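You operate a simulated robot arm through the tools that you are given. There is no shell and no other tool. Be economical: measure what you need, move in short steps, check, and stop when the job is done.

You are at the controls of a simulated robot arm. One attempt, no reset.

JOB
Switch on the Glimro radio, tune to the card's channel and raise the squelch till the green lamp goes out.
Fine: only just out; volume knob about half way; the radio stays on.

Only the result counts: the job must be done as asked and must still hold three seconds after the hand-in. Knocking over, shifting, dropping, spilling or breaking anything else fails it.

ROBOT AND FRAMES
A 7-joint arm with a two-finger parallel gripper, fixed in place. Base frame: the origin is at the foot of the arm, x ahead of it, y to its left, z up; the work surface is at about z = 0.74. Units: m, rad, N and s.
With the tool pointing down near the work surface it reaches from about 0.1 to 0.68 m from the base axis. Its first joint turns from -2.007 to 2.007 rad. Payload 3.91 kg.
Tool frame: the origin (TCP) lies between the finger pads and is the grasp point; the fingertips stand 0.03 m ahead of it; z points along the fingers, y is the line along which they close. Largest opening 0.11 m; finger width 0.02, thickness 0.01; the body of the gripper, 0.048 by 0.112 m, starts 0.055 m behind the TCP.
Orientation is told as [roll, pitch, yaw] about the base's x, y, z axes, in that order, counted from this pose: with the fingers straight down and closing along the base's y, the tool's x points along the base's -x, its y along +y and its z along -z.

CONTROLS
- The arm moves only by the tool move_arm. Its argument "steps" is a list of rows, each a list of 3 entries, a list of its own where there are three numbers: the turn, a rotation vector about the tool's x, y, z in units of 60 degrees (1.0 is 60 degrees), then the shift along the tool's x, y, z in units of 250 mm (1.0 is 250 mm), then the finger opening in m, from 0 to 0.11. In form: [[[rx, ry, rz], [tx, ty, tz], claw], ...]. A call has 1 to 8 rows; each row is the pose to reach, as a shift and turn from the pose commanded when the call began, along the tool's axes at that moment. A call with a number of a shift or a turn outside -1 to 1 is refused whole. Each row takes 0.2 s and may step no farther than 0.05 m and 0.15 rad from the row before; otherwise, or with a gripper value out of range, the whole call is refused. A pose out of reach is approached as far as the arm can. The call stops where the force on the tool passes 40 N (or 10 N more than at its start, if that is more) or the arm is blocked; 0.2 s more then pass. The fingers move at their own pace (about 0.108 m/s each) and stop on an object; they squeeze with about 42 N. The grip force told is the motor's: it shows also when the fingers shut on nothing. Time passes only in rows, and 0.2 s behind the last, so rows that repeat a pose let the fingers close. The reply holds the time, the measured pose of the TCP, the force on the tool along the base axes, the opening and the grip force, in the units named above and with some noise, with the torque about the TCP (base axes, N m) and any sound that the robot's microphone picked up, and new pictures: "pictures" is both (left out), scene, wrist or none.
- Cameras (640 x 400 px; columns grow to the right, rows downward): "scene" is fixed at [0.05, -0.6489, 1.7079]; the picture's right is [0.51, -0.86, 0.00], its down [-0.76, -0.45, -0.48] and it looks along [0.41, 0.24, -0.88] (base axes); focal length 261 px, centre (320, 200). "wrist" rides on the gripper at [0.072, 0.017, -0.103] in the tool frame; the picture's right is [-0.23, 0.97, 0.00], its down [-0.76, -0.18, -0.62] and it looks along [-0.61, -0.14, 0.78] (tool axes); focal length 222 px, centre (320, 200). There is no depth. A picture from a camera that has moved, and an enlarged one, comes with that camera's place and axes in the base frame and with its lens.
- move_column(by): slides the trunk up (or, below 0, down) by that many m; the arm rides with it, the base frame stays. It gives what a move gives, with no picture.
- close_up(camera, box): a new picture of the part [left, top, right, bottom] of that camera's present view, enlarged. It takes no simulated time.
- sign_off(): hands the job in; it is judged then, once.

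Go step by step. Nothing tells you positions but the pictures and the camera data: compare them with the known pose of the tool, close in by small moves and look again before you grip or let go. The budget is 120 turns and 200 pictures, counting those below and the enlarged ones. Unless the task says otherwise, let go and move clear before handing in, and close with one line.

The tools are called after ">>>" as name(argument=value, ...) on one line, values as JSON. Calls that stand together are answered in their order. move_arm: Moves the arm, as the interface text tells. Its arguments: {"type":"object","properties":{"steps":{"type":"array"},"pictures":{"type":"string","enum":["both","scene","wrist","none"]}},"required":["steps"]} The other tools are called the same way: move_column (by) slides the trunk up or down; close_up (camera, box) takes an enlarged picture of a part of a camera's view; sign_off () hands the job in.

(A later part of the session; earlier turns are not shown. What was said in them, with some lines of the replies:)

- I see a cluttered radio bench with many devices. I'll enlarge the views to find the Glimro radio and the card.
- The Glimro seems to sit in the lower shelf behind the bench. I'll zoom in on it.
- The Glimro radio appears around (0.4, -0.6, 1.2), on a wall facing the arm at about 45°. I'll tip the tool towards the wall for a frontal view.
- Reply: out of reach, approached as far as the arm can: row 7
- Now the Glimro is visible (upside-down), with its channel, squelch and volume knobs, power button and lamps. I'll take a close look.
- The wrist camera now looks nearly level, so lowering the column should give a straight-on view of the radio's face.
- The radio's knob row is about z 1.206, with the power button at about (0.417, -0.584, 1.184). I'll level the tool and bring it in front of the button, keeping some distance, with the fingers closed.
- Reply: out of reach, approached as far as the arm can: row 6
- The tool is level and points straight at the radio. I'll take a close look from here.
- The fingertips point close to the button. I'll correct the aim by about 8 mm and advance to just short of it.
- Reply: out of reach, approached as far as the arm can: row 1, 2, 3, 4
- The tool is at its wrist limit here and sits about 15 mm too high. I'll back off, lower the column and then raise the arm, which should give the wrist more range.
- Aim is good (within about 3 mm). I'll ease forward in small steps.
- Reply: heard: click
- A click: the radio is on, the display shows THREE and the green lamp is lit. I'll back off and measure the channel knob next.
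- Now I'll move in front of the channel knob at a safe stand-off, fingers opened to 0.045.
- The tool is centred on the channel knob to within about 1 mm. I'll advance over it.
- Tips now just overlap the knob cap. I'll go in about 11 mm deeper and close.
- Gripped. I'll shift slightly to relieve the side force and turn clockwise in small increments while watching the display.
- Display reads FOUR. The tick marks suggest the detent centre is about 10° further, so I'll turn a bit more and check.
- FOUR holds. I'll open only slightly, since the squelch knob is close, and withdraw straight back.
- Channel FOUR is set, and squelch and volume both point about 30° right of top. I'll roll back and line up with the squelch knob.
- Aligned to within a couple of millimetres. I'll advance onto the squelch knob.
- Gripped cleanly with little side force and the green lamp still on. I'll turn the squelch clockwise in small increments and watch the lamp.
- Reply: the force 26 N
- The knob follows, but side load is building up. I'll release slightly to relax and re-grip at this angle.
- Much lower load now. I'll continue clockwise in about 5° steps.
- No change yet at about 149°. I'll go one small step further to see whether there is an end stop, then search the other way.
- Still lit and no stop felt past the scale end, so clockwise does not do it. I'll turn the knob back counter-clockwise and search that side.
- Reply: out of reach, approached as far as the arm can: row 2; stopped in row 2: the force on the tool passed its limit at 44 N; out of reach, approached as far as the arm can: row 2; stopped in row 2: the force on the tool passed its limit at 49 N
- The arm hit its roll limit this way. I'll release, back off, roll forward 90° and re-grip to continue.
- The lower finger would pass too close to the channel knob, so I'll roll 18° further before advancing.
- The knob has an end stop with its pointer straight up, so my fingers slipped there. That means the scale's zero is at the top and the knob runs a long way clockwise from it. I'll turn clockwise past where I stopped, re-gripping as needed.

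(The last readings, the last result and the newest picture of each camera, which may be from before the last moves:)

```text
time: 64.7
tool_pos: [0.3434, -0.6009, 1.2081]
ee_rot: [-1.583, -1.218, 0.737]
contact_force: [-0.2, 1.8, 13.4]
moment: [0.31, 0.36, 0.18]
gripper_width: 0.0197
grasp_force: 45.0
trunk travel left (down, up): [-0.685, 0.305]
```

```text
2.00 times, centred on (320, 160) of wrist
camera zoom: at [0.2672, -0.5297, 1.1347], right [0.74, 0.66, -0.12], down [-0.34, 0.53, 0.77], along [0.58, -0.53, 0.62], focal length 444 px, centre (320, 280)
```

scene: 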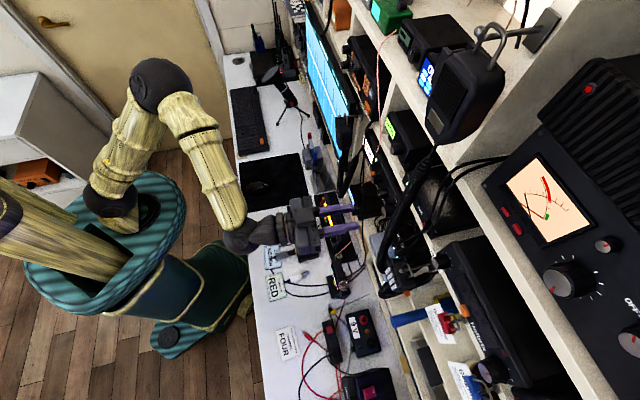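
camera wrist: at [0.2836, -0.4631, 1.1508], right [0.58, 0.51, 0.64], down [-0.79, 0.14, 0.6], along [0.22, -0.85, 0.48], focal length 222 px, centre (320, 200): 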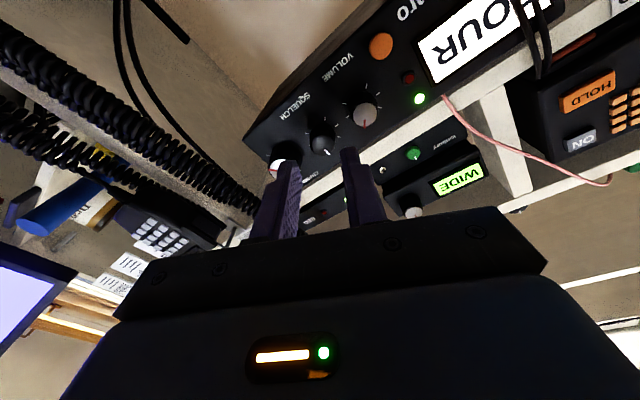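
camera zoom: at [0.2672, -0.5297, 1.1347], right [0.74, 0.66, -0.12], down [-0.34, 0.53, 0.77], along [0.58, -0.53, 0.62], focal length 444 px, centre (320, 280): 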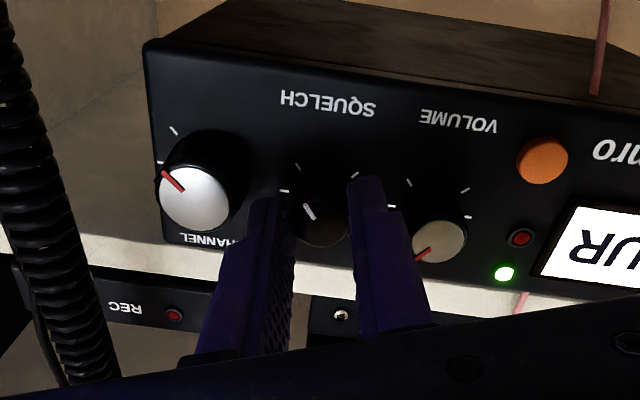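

>>> move_arm(steps=[[[0, 0, 0.07], [0, 0, 0], 0.013], [[0, 0, 0.15], [0, 0, 0], 0.013]], pictures="none")

>>> close_up(camera="scene", box=[360, 130, 430, 190])

>>> move_arm(steps=[[[0, 0, 0.06], [0, 0, 0], 0.013], [[0, 0, 0.12], [0, 0, 0], 0.013]], pictures="none")

>>> close_up(camera="scene", box=[360, 130, 430, 190])

>>> close_up(camera="wrist", box=[240, 100, 400, 220])

```text
time: 65.3
tool_pos: [0.3441, -0.5998, 1.2075]
ee_rot: [-1.581, -1.376, 0.739]
contact_force: [-3.3, 5.8, 7.2]
moment: [0.45, 0.45, 0.36]
gripper_width: 0.02
grasp_force: 45.0
trunk travel left (down, up): [-0.685, 0.305]
```

```text
6.67 times, centred on (395, 160) of scene
camera zoom: at [0.05, -0.6489, 1.7079], right [0.51, -0.86, 0.0], down [-0.76, -0.45, -0.48], along [0.41, 0.24, -0.88], focal length 1742 px, centre (-180, 467)
```

zoom: 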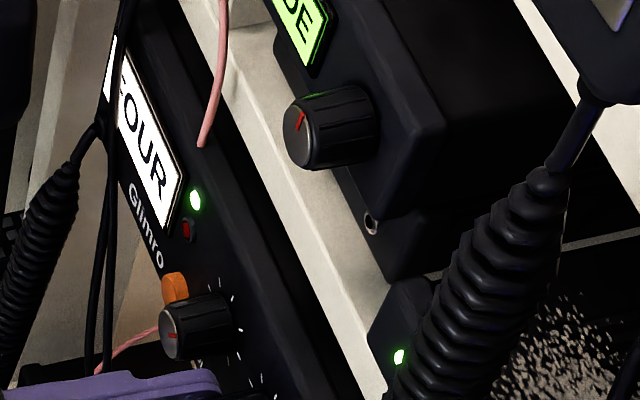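

```text
time: 65.9
tool_pos: [0.3438, -0.6002, 1.2088]
ee_rot: [-1.606, -1.499, 0.76]
contact_force: [-5.0, 10.8, 3.9]
moment: [0.67, 0.7, 0.39]
gripper_width: 0.0199
grasp_force: 45.0
trunk travel left (down, up): [-0.685, 0.305]
```

```text
6.67 times, centred on (395, 160) of scene
camera zoom: at [0.05, -0.6489, 1.7079], right [0.51, -0.86, 0.0], down [-0.76, -0.45, -0.48], along [0.41, 0.24, -0.88], focal length 1742 px, centre (-180, 467)
```

zoom: 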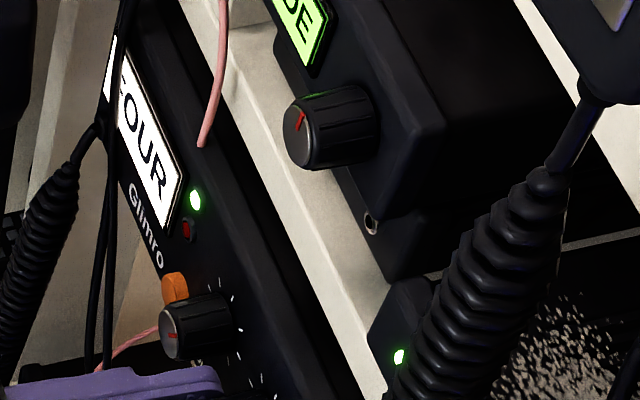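

```text
3.33 times, centred on (320, 160) of wrist
camera zoom: at [0.2833, -0.5153, 1.1351], right [0.74, 0.66, 0.16], down [-0.51, 0.39, 0.77], along [0.44, -0.65, 0.62], focal length 740 px, centre (320, 333)
```

zoom: 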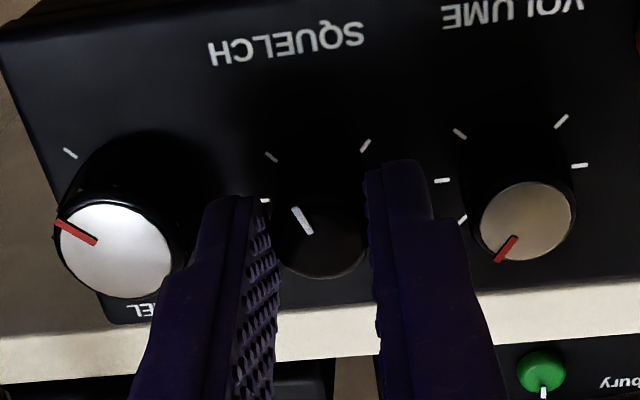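

>>> move_arm(steps=[[[0, 0, 0.06], [0, 0.002, 0], 0.013], [[0, 0, 0.12], [0, 0.002, 0], 0.013]], pictures="none")

>>> close_up(camera="scene", box=[360, 130, 430, 190])

>>> move_arm(steps=[[[0, 0, 0.06], [0, 0.001, 0], 0.013], [[0, 0, 0.12], [0, 0.001, 0], 0.013]], pictures="none")

>>> close_up(camera="scene", box=[360, 130, 430, 190])

```text
time: 66.5
tool_pos: [0.3432, -0.5988, 1.2072]
ee_rot: [1.62, -1.515, -2.463]
contact_force: [-2.7, 6.8, 1.1]
moment: [0.41, 0.47, 0.5]
gripper_width: 0.0199
grasp_force: 44.7
trunk travel left (down, up): [-0.685, 0.305]
```

```text
6.67 times, centred on (395, 160) of scene
camera zoom: at [0.05, -0.6489, 1.7079], right [0.51, -0.86, 0.0], down [-0.76, -0.45, -0.48], along [0.41, 0.24, -0.88], focal length 1742 px, centre (-180, 467)
```

zoom: 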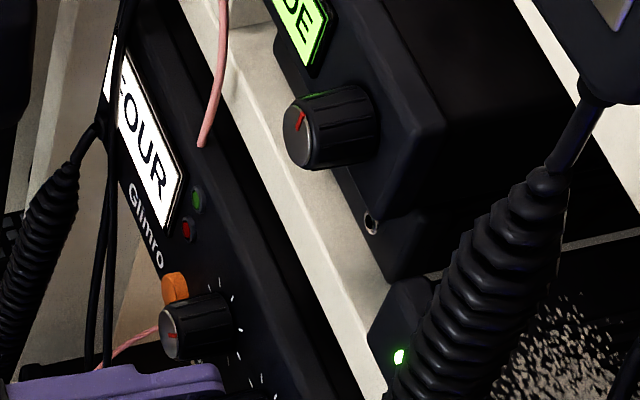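

```text
time: 67.1
tool_pos: [0.3432, -0.5993, 1.2087]
ee_rot: [1.588, -1.391, -2.433]
contact_force: [-0.7, 9.3, 1.3]
moment: [0.46, 0.49, 0.67]
gripper_width: 0.0201
grasp_force: 44.9
trunk travel left (down, up): [-0.685, 0.305]
```

```text
6.67 times, centred on (395, 160) of scene
camera zoom: at [0.05, -0.6489, 1.7079], right [0.51, -0.86, 0.0], down [-0.76, -0.45, -0.48], along [0.41, 0.24, -0.88], focal length 1742 px, centre (-180, 467)
```

zoom: 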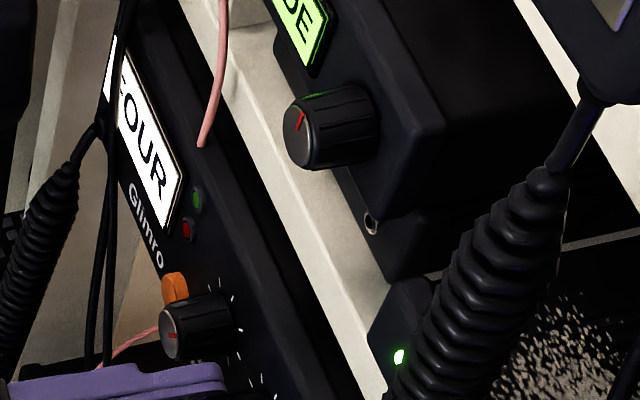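

The lamp went out. I overshot by one step, so I'll creep back to find the edge.

>>> move_arm(steps=[[[0, 0, -0.06], [0, 0, 0], 0.013], [[0, 0, -0.13], [0, 0, 0], 0.013]], pictures="none")

>>> close_up(camera="scene", box=[360, 130, 430, 190])

>>> move_arm(steps=[[[0, 0, -0.04], [0, 0, 0], 0.013], [[0, 0, -0.04], [0, 0, 0], 0.013]], pictures="none")

>>> close_up(camera="scene", box=[360, 130, 430, 190])

```text
time: 67.7
tool_pos: [0.344, -0.5984, 1.2078]
ee_rot: [1.651, -1.528, -2.497]
contact_force: [0.5, 4.0, -0.5]
moment: [-0.75, -0.74, 0.36]
gripper_width: 0.0197
grasp_force: 44.7
trunk travel left (down, up): [-0.685, 0.305]
```

```text
6.67 times, centred on (395, 160) of scene
camera zoom: at [0.05, -0.6489, 1.7079], right [0.51, -0.86, 0.0], down [-0.76, -0.45, -0.48], along [0.41, 0.24, -0.88], focal length 1742 px, centre (-180, 467)
```

zoom: 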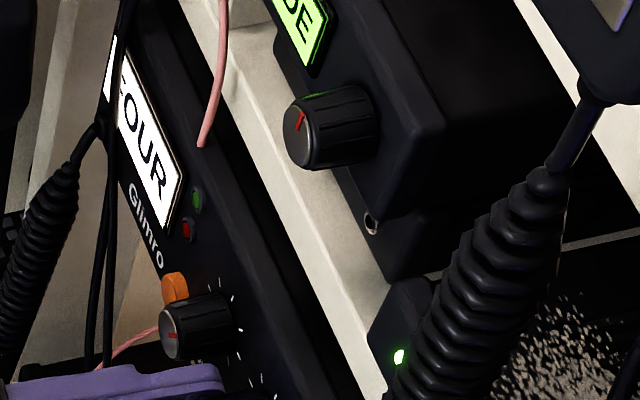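

```text
time: 68.3
tool_pos: [0.3444, -0.6002, 1.2081]
ee_rot: [3.115, -1.569, 2.322]
contact_force: [0.6, 2.5, 1.0]
moment: [-0.48, -0.43, 0.51]
gripper_width: 0.02
grasp_force: 44.7
trunk travel left (down, up): [-0.685, 0.305]
```

```text
6.67 times, centred on (395, 160) of scene
camera zoom: at [0.05, -0.6489, 1.7079], right [0.51, -0.86, 0.0], down [-0.76, -0.45, -0.48], along [0.41, 0.24, -0.88], focal length 1742 px, centre (-180, 467)
```

zoom: 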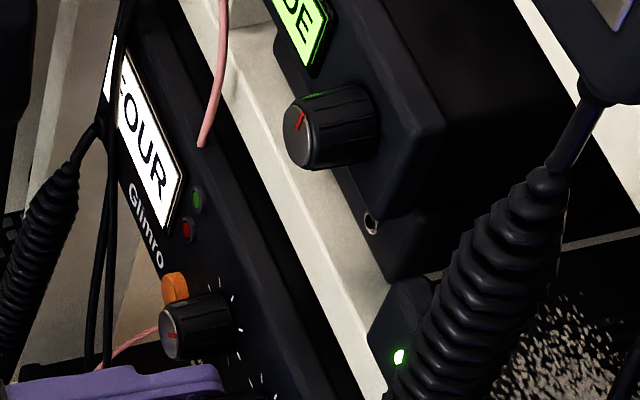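

>>> move_arm(steps=[[[0, 0, -0.04], [0, 0, 0], 0.013], [[0, 0, -0.04], [0, 0, 0], 0.013]], pictures="none")

>>> close_up(camera="scene", box=[360, 130, 430, 190])

>>> move_arm(steps=[[[0, 0, -0.04], [0, 0, 0], 0.013], [[0, 0, -0.04], [0, 0, 0], 0.013]], pictures="none")

>>> close_up(camera="scene", box=[360, 130, 430, 190])

```text
time: 68.9
tool_pos: [0.3434, -0.5982, 1.2074]
ee_rot: [-1.642, -1.529, 0.796]
contact_force: [-1.1, 4.5, 0.6]
moment: [-0.49, -0.45, 0.54]
gripper_width: 0.0201
grasp_force: 45.0
trunk travel left (down, up): [-0.685, 0.305]
```

```text
6.67 times, centred on (395, 160) of scene
camera zoom: at [0.05, -0.6489, 1.7079], right [0.51, -0.86, 0.0], down [-0.76, -0.45, -0.48], along [0.41, 0.24, -0.88], focal length 1742 px, centre (-180, 467)
```

zoom: 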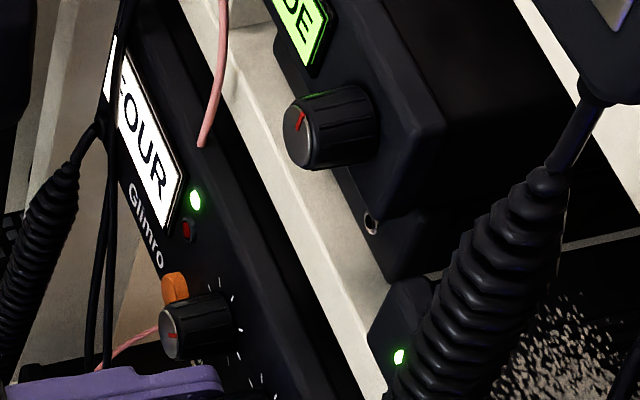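

```text
time: 69.5
tool_pos: [0.3444, -0.599, 1.208]
ee_rot: [-1.608, -1.487, 0.764]
contact_force: [-2.5, 8.4, -1.4]
moment: [-0.63, -0.65, 0.63]
gripper_width: 0.0199
grasp_force: 45.0
trunk travel left (down, up): [-0.685, 0.305]
```

```text
6.67 times, centred on (395, 160) of scene
camera zoom: at [0.05, -0.6489, 1.7079], right [0.51, -0.86, 0.0], down [-0.76, -0.45, -0.48], along [0.41, 0.24, -0.88], focal length 1742 px, centre (-180, 467)
```

zoom: 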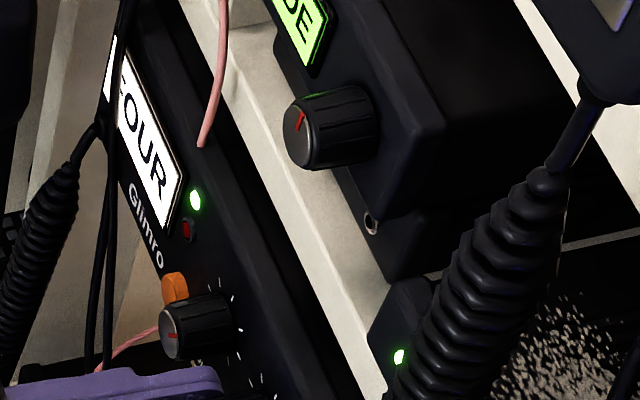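

>>> move_arm(steps=[[[0, 0, 0.05], [0, 0, 0], 0.013], [[0, 0, 0.08], [0, 0, 0], 0.013], [[0, 0, 0.08], [0, 0, 0], 0.013]], pictures="none")

>>> close_up(camera="scene", box=[360, 130, 430, 190])

```text
time: 70.3
tool_pos: [0.3439, -0.5995, 1.2081]
ee_rot: [2.856, -1.568, 2.583]
contact_force: [1.0, 9.0, 2.1]
moment: [0.52, 0.54, 0.57]
gripper_width: 0.0198
grasp_force: 45.1
trunk travel left (down, up): [-0.685, 0.305]
```

```text
6.67 times, centred on (395, 160) of scene
camera zoom: at [0.05, -0.6489, 1.7079], right [0.51, -0.86, 0.0], down [-0.76, -0.45, -0.48], along [0.41, 0.24, -0.88], focal length 1742 px, centre (-180, 467)
```

zoom: 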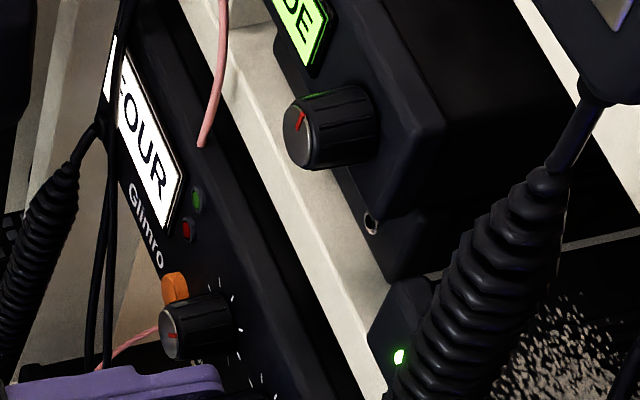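

Out again, just past the edge. I'll add a degree of margin, then release gently and check.

>>> move_arm(steps=[[[0, 0, 0.015], [0, 0, 0], 0.013], [[0, 0, 0.015], [0, 0, 0], 0.013], [[0, 0, 0.015], [0, 0, 0], 0.0245], [[0, 0, 0.015], [0, 0, 0], 0.0245]], pictures="none")

>>> close_up(camera="wrist", box=[200, 80, 440, 240])

>>> move_arm(steps=[[[0, 0, 0], [0, 0, -0.04], 0.0245], [[0, 0, 0], [0, 0, -0.09], 0.0245], [[0, 0, 0], [0, 0, -0.2], 0.0245]], pictures="wrist")

>>> close_up(camera="wrist", box=[240, 40, 480, 200])

```text
time: 71.3
tool_pos: [0.3443, -0.601, 1.2089]
ee_rot: [1.713, -1.553, -2.559]
contact_force: [-0.1, -1.1, -0.3]
moment: [-0.02, -0.03, -0.01]
gripper_width: 0.0246
grasp_force: 0.1
trunk travel left (down, up): [-0.685, 0.305]
```

```text
2.50 times, centred on (320, 160) of wrist
camera zoom: at [0.2875, -0.5129, 1.1364], right [0.73, 0.64, 0.24], down [-0.56, 0.34, 0.76], along [0.4, -0.69, 0.61], focal length 555 px, centre (320, 300)
```

zoom: 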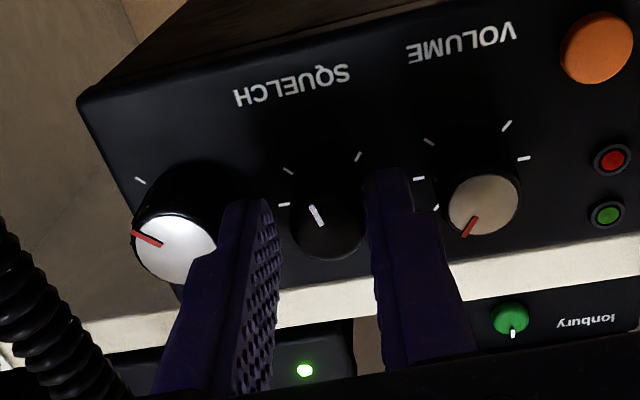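

```text
time: 72.1
tool_pos: [0.31, -0.563, 1.2076]
ee_rot: [1.733, -1.553, -2.578]
contact_force: [0.7, 0.5, 0.3]
moment: [-0.02, -0.03, 0.02]
gripper_width: 0.0246
grasp_force: 0.1
trunk travel left (down, up): [-0.685, 0.305]
camera wrist: at [0.2543, -0.4747, 1.1361], right [0.73, 0.64, 0.24], down [-0.56, 0.34, 0.76], along [0.4, -0.68, 0.61], focal length 222 px, centre (320, 200)
```

wrist: 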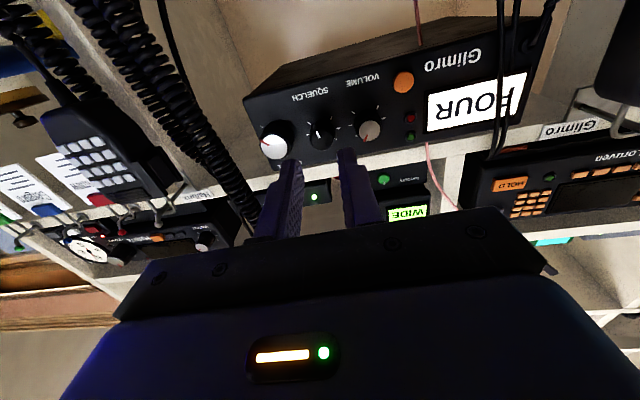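

```text
2.50 times, centred on (360, 120) of wrist
camera zoom: at [0.2543, -0.4747, 1.1361], right [0.73, 0.64, 0.24], down [-0.56, 0.34, 0.76], along [0.4, -0.68, 0.61], focal length 555 px, centre (220, 400)
```

zoom: 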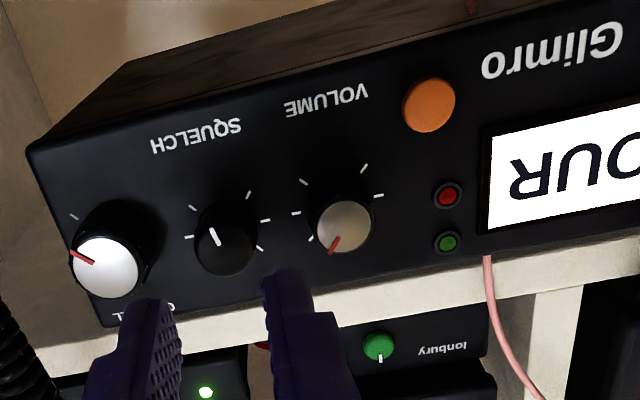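

Channel FOUR is set, the green lamp is just out and the squelch is done. Next is the volume knob. It seems to share the zero-at-top scale and sits near 34° (about 12%), so it needs roughly 105° clockwise. I'll line up with it.

>>> move_arm(steps=[[[0, 0, -0.14], [0, 0.03, 0], 0.028], [[0, 0, -0.28], [0, 0.06, 0], 0.028], [[0, 0, -0.42], [0, 0.09, 0], 0.028], [[0, 0, -0.56], [0, 0.12, 0], 0.028], [[0, 0, -0.7], [0, 0.154, 0], 0.028], [[0, 0, -0.84], [0, 0.154, 0], 0.028], [[0, 0, -0.98], [0, 0.154, 0], 0.028]], pictures="none")

>>> move_arm(steps=[[[0, 0, -0.1], [0, 0, 0], 0.028], [[0, 0, -0.1], [0, 0, 0.06], 0.028]], pictures="wrist")

>>> close_up(camera="wrist", box=[200, 60, 440, 220])

```text
time: 73.7
tool_pos: [0.3385, -0.5381, 1.2084]
ee_rot: [-1.574, -0.559, 0.727]
contact_force: [-1.2, -0.4, 0.7]
moment: [0.04, 0.02, 0.01]
gripper_width: 0.0279
grasp_force: 0.1
trunk travel left (down, up): [-0.685, 0.305]
```

```text
time: 74.3
tool_pos: [0.3496, -0.5503, 1.2071]
ee_rot: [-1.574, -0.457, 0.727]
contact_force: [0.1, 0.1, -0.3]
moment: [-0.03, 0.04, 0.0]
gripper_width: 0.0281
grasp_force: 0.1
trunk travel left (down, up): [-0.685, 0.305]
camera wrist: at [0.2375, -0.512, 1.1604], right [0.47, 0.42, -0.77], down [0.04, 0.87, 0.49], along [0.88, -0.26, 0.4], focal length 222 px, centre (320, 200)
```

wrist: 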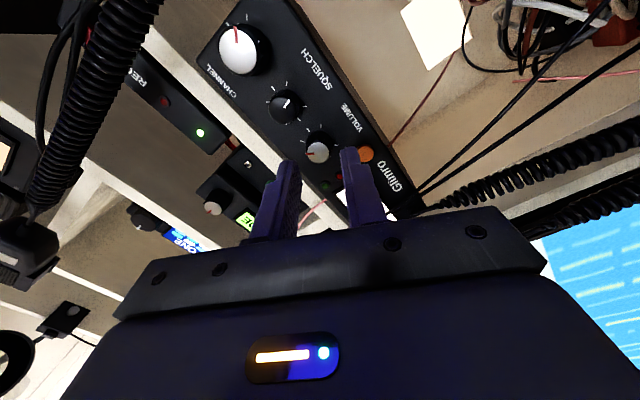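

```text
2.50 times, centred on (320, 140) of wrist
camera zoom: at [0.2375, -0.512, 1.1604], right [0.47, 0.42, -0.77], down [0.04, 0.87, 0.49], along [0.88, -0.26, 0.4], focal length 555 px, centre (320, 350)
```

zoom: 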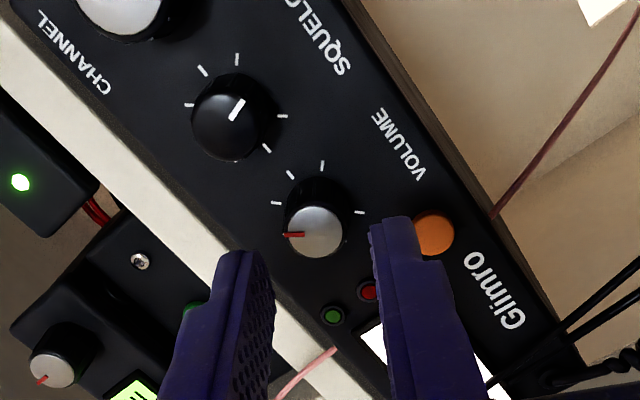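

>>> move_arm(steps=[[[0, 0, 0], [0, -0.003, 0.06], 0.028], [[0, 0, 0], [0, -0.003, 0.12], 0.028], [[0, 0, 0], [0, -0.003, 0.12], 0.013], [[0, 0, 0], [0, -0.003, 0.12], 0.013]], pictures="none")

>>> close_up(camera="wrist", box=[200, 60, 440, 220])

```text
time: 75.3
tool_pos: [0.37, -0.5744, 1.2085]
ee_rot: [-1.573, -0.457, 0.726]
contact_force: [-4.0, 7.8, -5.5]
moment: [0.08, 0.11, 0.31]
gripper_width: 0.0193
grasp_force: 45.4
trunk travel left (down, up): [-0.685, 0.305]
```

```text
2.50 times, centred on (320, 140) of wrist
camera zoom: at [0.2575, -0.5355, 1.1623], right [0.47, 0.42, -0.77], down [0.04, 0.87, 0.49], along [0.88, -0.26, 0.4], focal length 555 px, centre (320, 350)
```

zoom: 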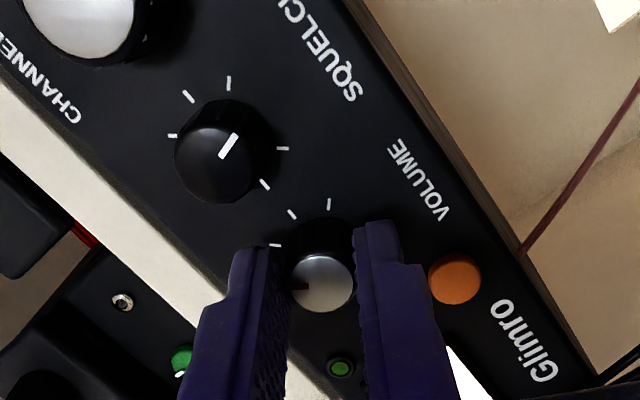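

Gripped the volume knob. Turning clockwise now, about 56° first.

>>> move_arm(steps=[[[0, 0, 0.13], [0, 0.001, 0], 0.013], [[0, 0, 0.26], [0, 0.001, 0], 0.013], [[0, 0, 0.39], [0, 0.001, 0], 0.013], [[0, 0, 0.52], [0, 0.001, 0], 0.013], [[0, 0, 0.65], [0, 0.001, 0], 0.013], [[0, 0, 0.78], [0, 0.001, 0], 0.013], [[0, 0, 0.9], [0, 0.001, 0], 0.013]], pictures="none")

>>> close_up(camera="wrist", box=[200, 60, 440, 220])

```text
time: 76.9
tool_pos: [0.3725, -0.5727, 1.2076]
ee_rot: [-1.564, -1.402, 0.719]
contact_force: [2.9, 1.0, -11.6]
moment: [0.81, 0.83, 0.53]
gripper_width: 0.02
grasp_force: 45.2
trunk travel left (down, up): [-0.685, 0.305]
```

```text
2.50 times, centred on (320, 140) of wrist
camera zoom: at [0.305, -0.4927, 1.1344], right [0.75, 0.66, 0.06], down [-0.45, 0.43, 0.78], along [0.49, -0.61, 0.62], focal length 555 px, centre (320, 350)
```

zoom: 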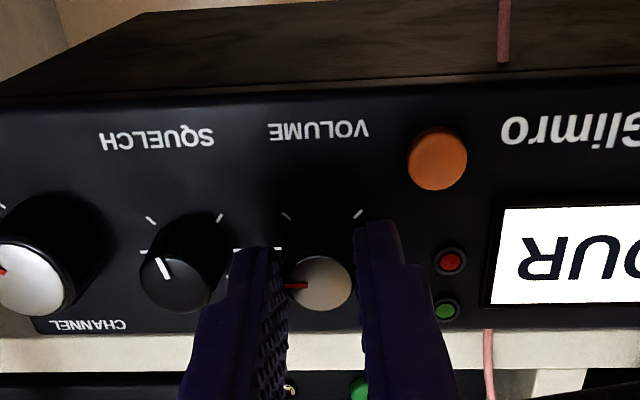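

>>> move_arm(steps=[[[0, 0, 0.13], [0.002, 0.001, 0], 0.013], [[0, 0, 0.26], [0.002, 0.001, 0], 0.013], [[0, 0, 0.39], [0.002, 0.001, 0], 0.013], [[0, 0, 0.52], [0.002, 0.001, 0], 0.013], [[0, 0, 0.65], [0.002, 0.001, 0], 0.013], [[0, 0, 0.8], [0.002, 0.001, 0], 0.013]], pictures="none")

>>> close_up(camera="wrist", box=[200, 60, 440, 220])

>>> close_up(camera="scene", box=[360, 130, 430, 190])

```text
refused: row 6 steps farther than a row can; nothing moved
```

```text
2.50 times, centred on (320, 140) of wrist
camera zoom: at [0.305, -0.4927, 1.1344], right [0.75, 0.66, 0.06], down [-0.45, 0.43, 0.78], along [0.49, -0.61, 0.62], focal length 555 px, centre (320, 350)
```

zoom: 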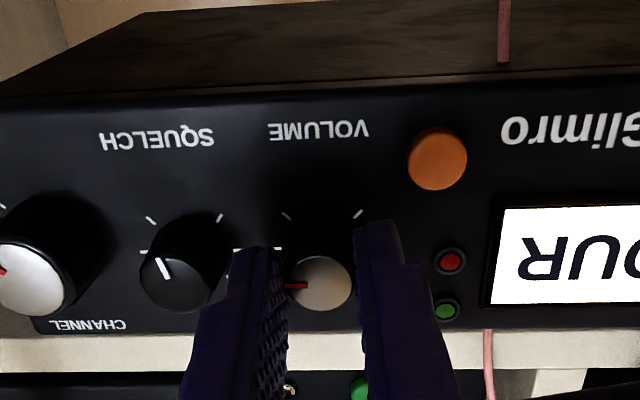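

```text
6.67 times, centred on (395, 160) of scene
camera zoom: at [0.05, -0.6489, 1.7079], right [0.51, -0.86, 0.0], down [-0.76, -0.45, -0.48], along [0.41, 0.24, -0.88], focal length 1742 px, centre (-180, 467)
```

zoom: 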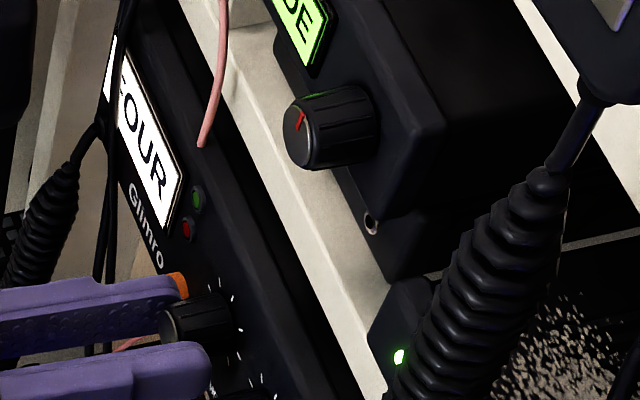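

>>> move_arm(steps=[[[0, 0, 0.13], [0.002, 0.001, 0], 0.013], [[0, 0, 0.26], [0.002, 0.001, 0], 0.013], [[0, 0, 0.39], [0.002, 0.001, 0], 0.013], [[0, 0, 0.52], [0.002, 0.001, 0], 0.013], [[0, 0, 0.65], [0.002, 0.001, 0], 0.013], [[0, 0, 0.78], [0.002, 0.001, 0], 0.013]], pictures="none")

>>> close_up(camera="wrist", box=[200, 60, 440, 220])

```text
time: 78.3
tool_pos: [0.3721, -0.5706, 1.2088]
ee_rot: [1.577, -0.923, -2.417]
contact_force: [9.3, 3.5, -1.3]
moment: [0.55, 0.56, 1.34]
gripper_width: 0.0198
grasp_force: 45.5
trunk travel left (down, up): [-0.685, 0.305]
```

```text
2.50 times, centred on (320, 140) of wrist
camera zoom: at [0.3452, -0.4567, 1.1614], right [0.48, 0.43, 0.77], down [-0.86, 0.07, 0.5], along [0.16, -0.9, 0.4], focal length 555 px, centre (320, 350)
```

zoom: 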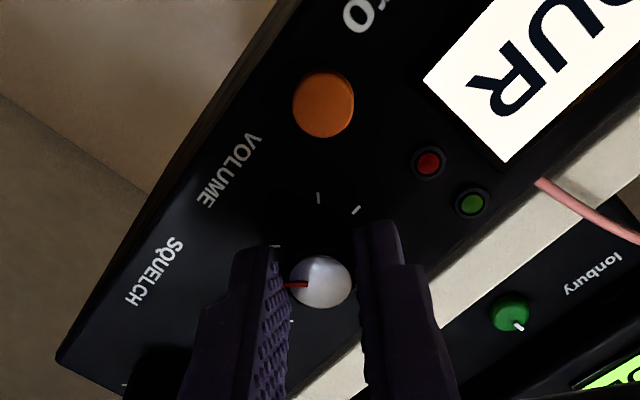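

Volume is at about 136°, roughly half of the travel. I'll release, withdraw and check everything.

>>> move_arm(steps=[[[0, 0, 0], [0, 0, 0], 0.026], [[0, 0, 0], [0, 0, 0], 0.026], [[0, 0, 0], [0, 0, -0.04], 0.026], [[0, 0, 0], [0, 0, -0.1], 0.026], [[0, 0, 0], [0, 0, -0.25], 0.026], [[0, 0, 0], [0, 0, -0.4], 0.026]])

>>> close_up(camera="wrist", box=[240, 20, 480, 180])

>>> close_up(camera="scene", box=[340, 110, 480, 220])

```text
time: 79.7
tool_pos: [0.3047, -0.4953, 1.2059]
ee_rot: [1.576, -0.924, -2.421]
contact_force: [0.2, 0.5, 0.6]
moment: [0.01, -0.02, 0.01]
gripper_width: 0.0261
grasp_force: 0.1
trunk travel left (down, up): [-0.685, 0.305]
camera wrist: at [0.2777, -0.3812, 1.1596], right [0.48, 0.43, 0.77], down [-0.86, 0.07, 0.5], along [0.16, -0.9, 0.4], focal length 222 px, centre (320, 200)
```

scene: 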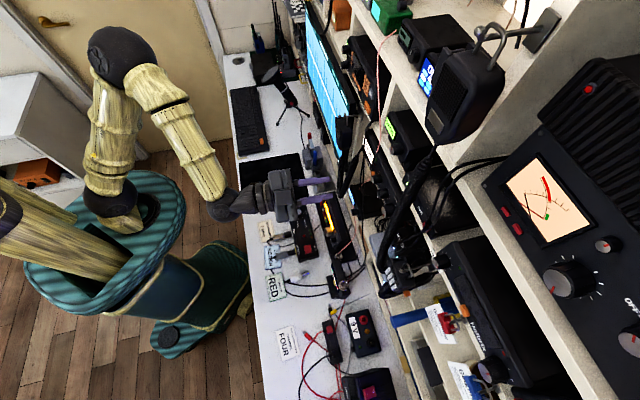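
wrist: 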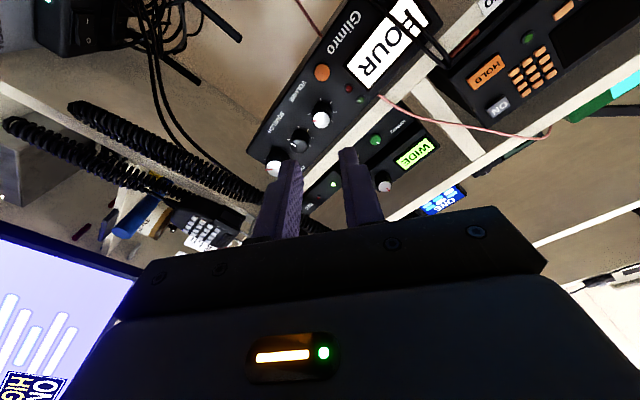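

```text
2.50 times, centred on (360, 100) of wrist
camera zoom: at [0.2777, -0.3812, 1.1596], right [0.48, 0.43, 0.77], down [-0.86, 0.07, 0.5], along [0.16, -0.9, 0.4], focal length 555 px, centre (220, 450)
```

zoom: 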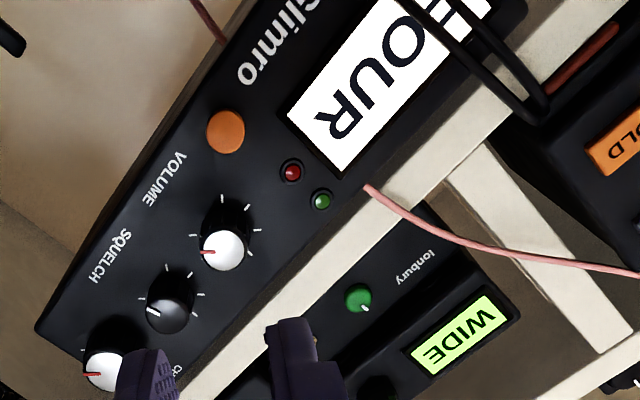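

```text
3.64 times, centred on (410, 165) of scene
camera zoom: at [0.05, -0.6489, 1.7079], right [0.51, -0.86, 0.0], down [-0.76, -0.45, -0.48], along [0.41, 0.24, -0.88], focal length 950 px, centre (-7, 327)
```

zoom: 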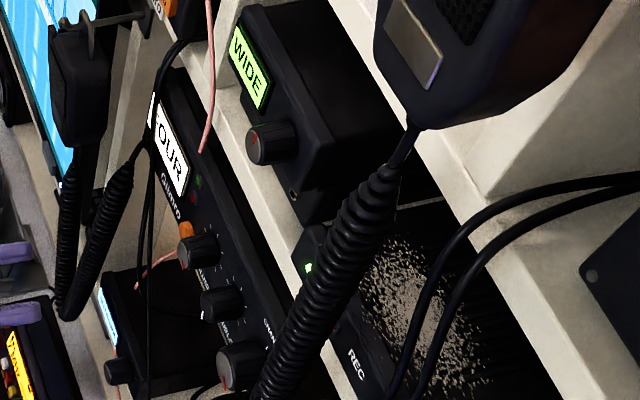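

I checked the result from a safe distance: the display shows FOUR, the radio is on, the green lamp is just out, and the volume is near mid-travel. The gripper is clear, so I'm handing in.

>>> sign_off()

```text
The job is handed in.
```

The Glimro radio is on and tuned to channel FOUR from the call card, with the squelch raised until the green lamp only just went out. The volume is at about half, estimated by assuming 270° of travel because I did not turn it to its upper stop.
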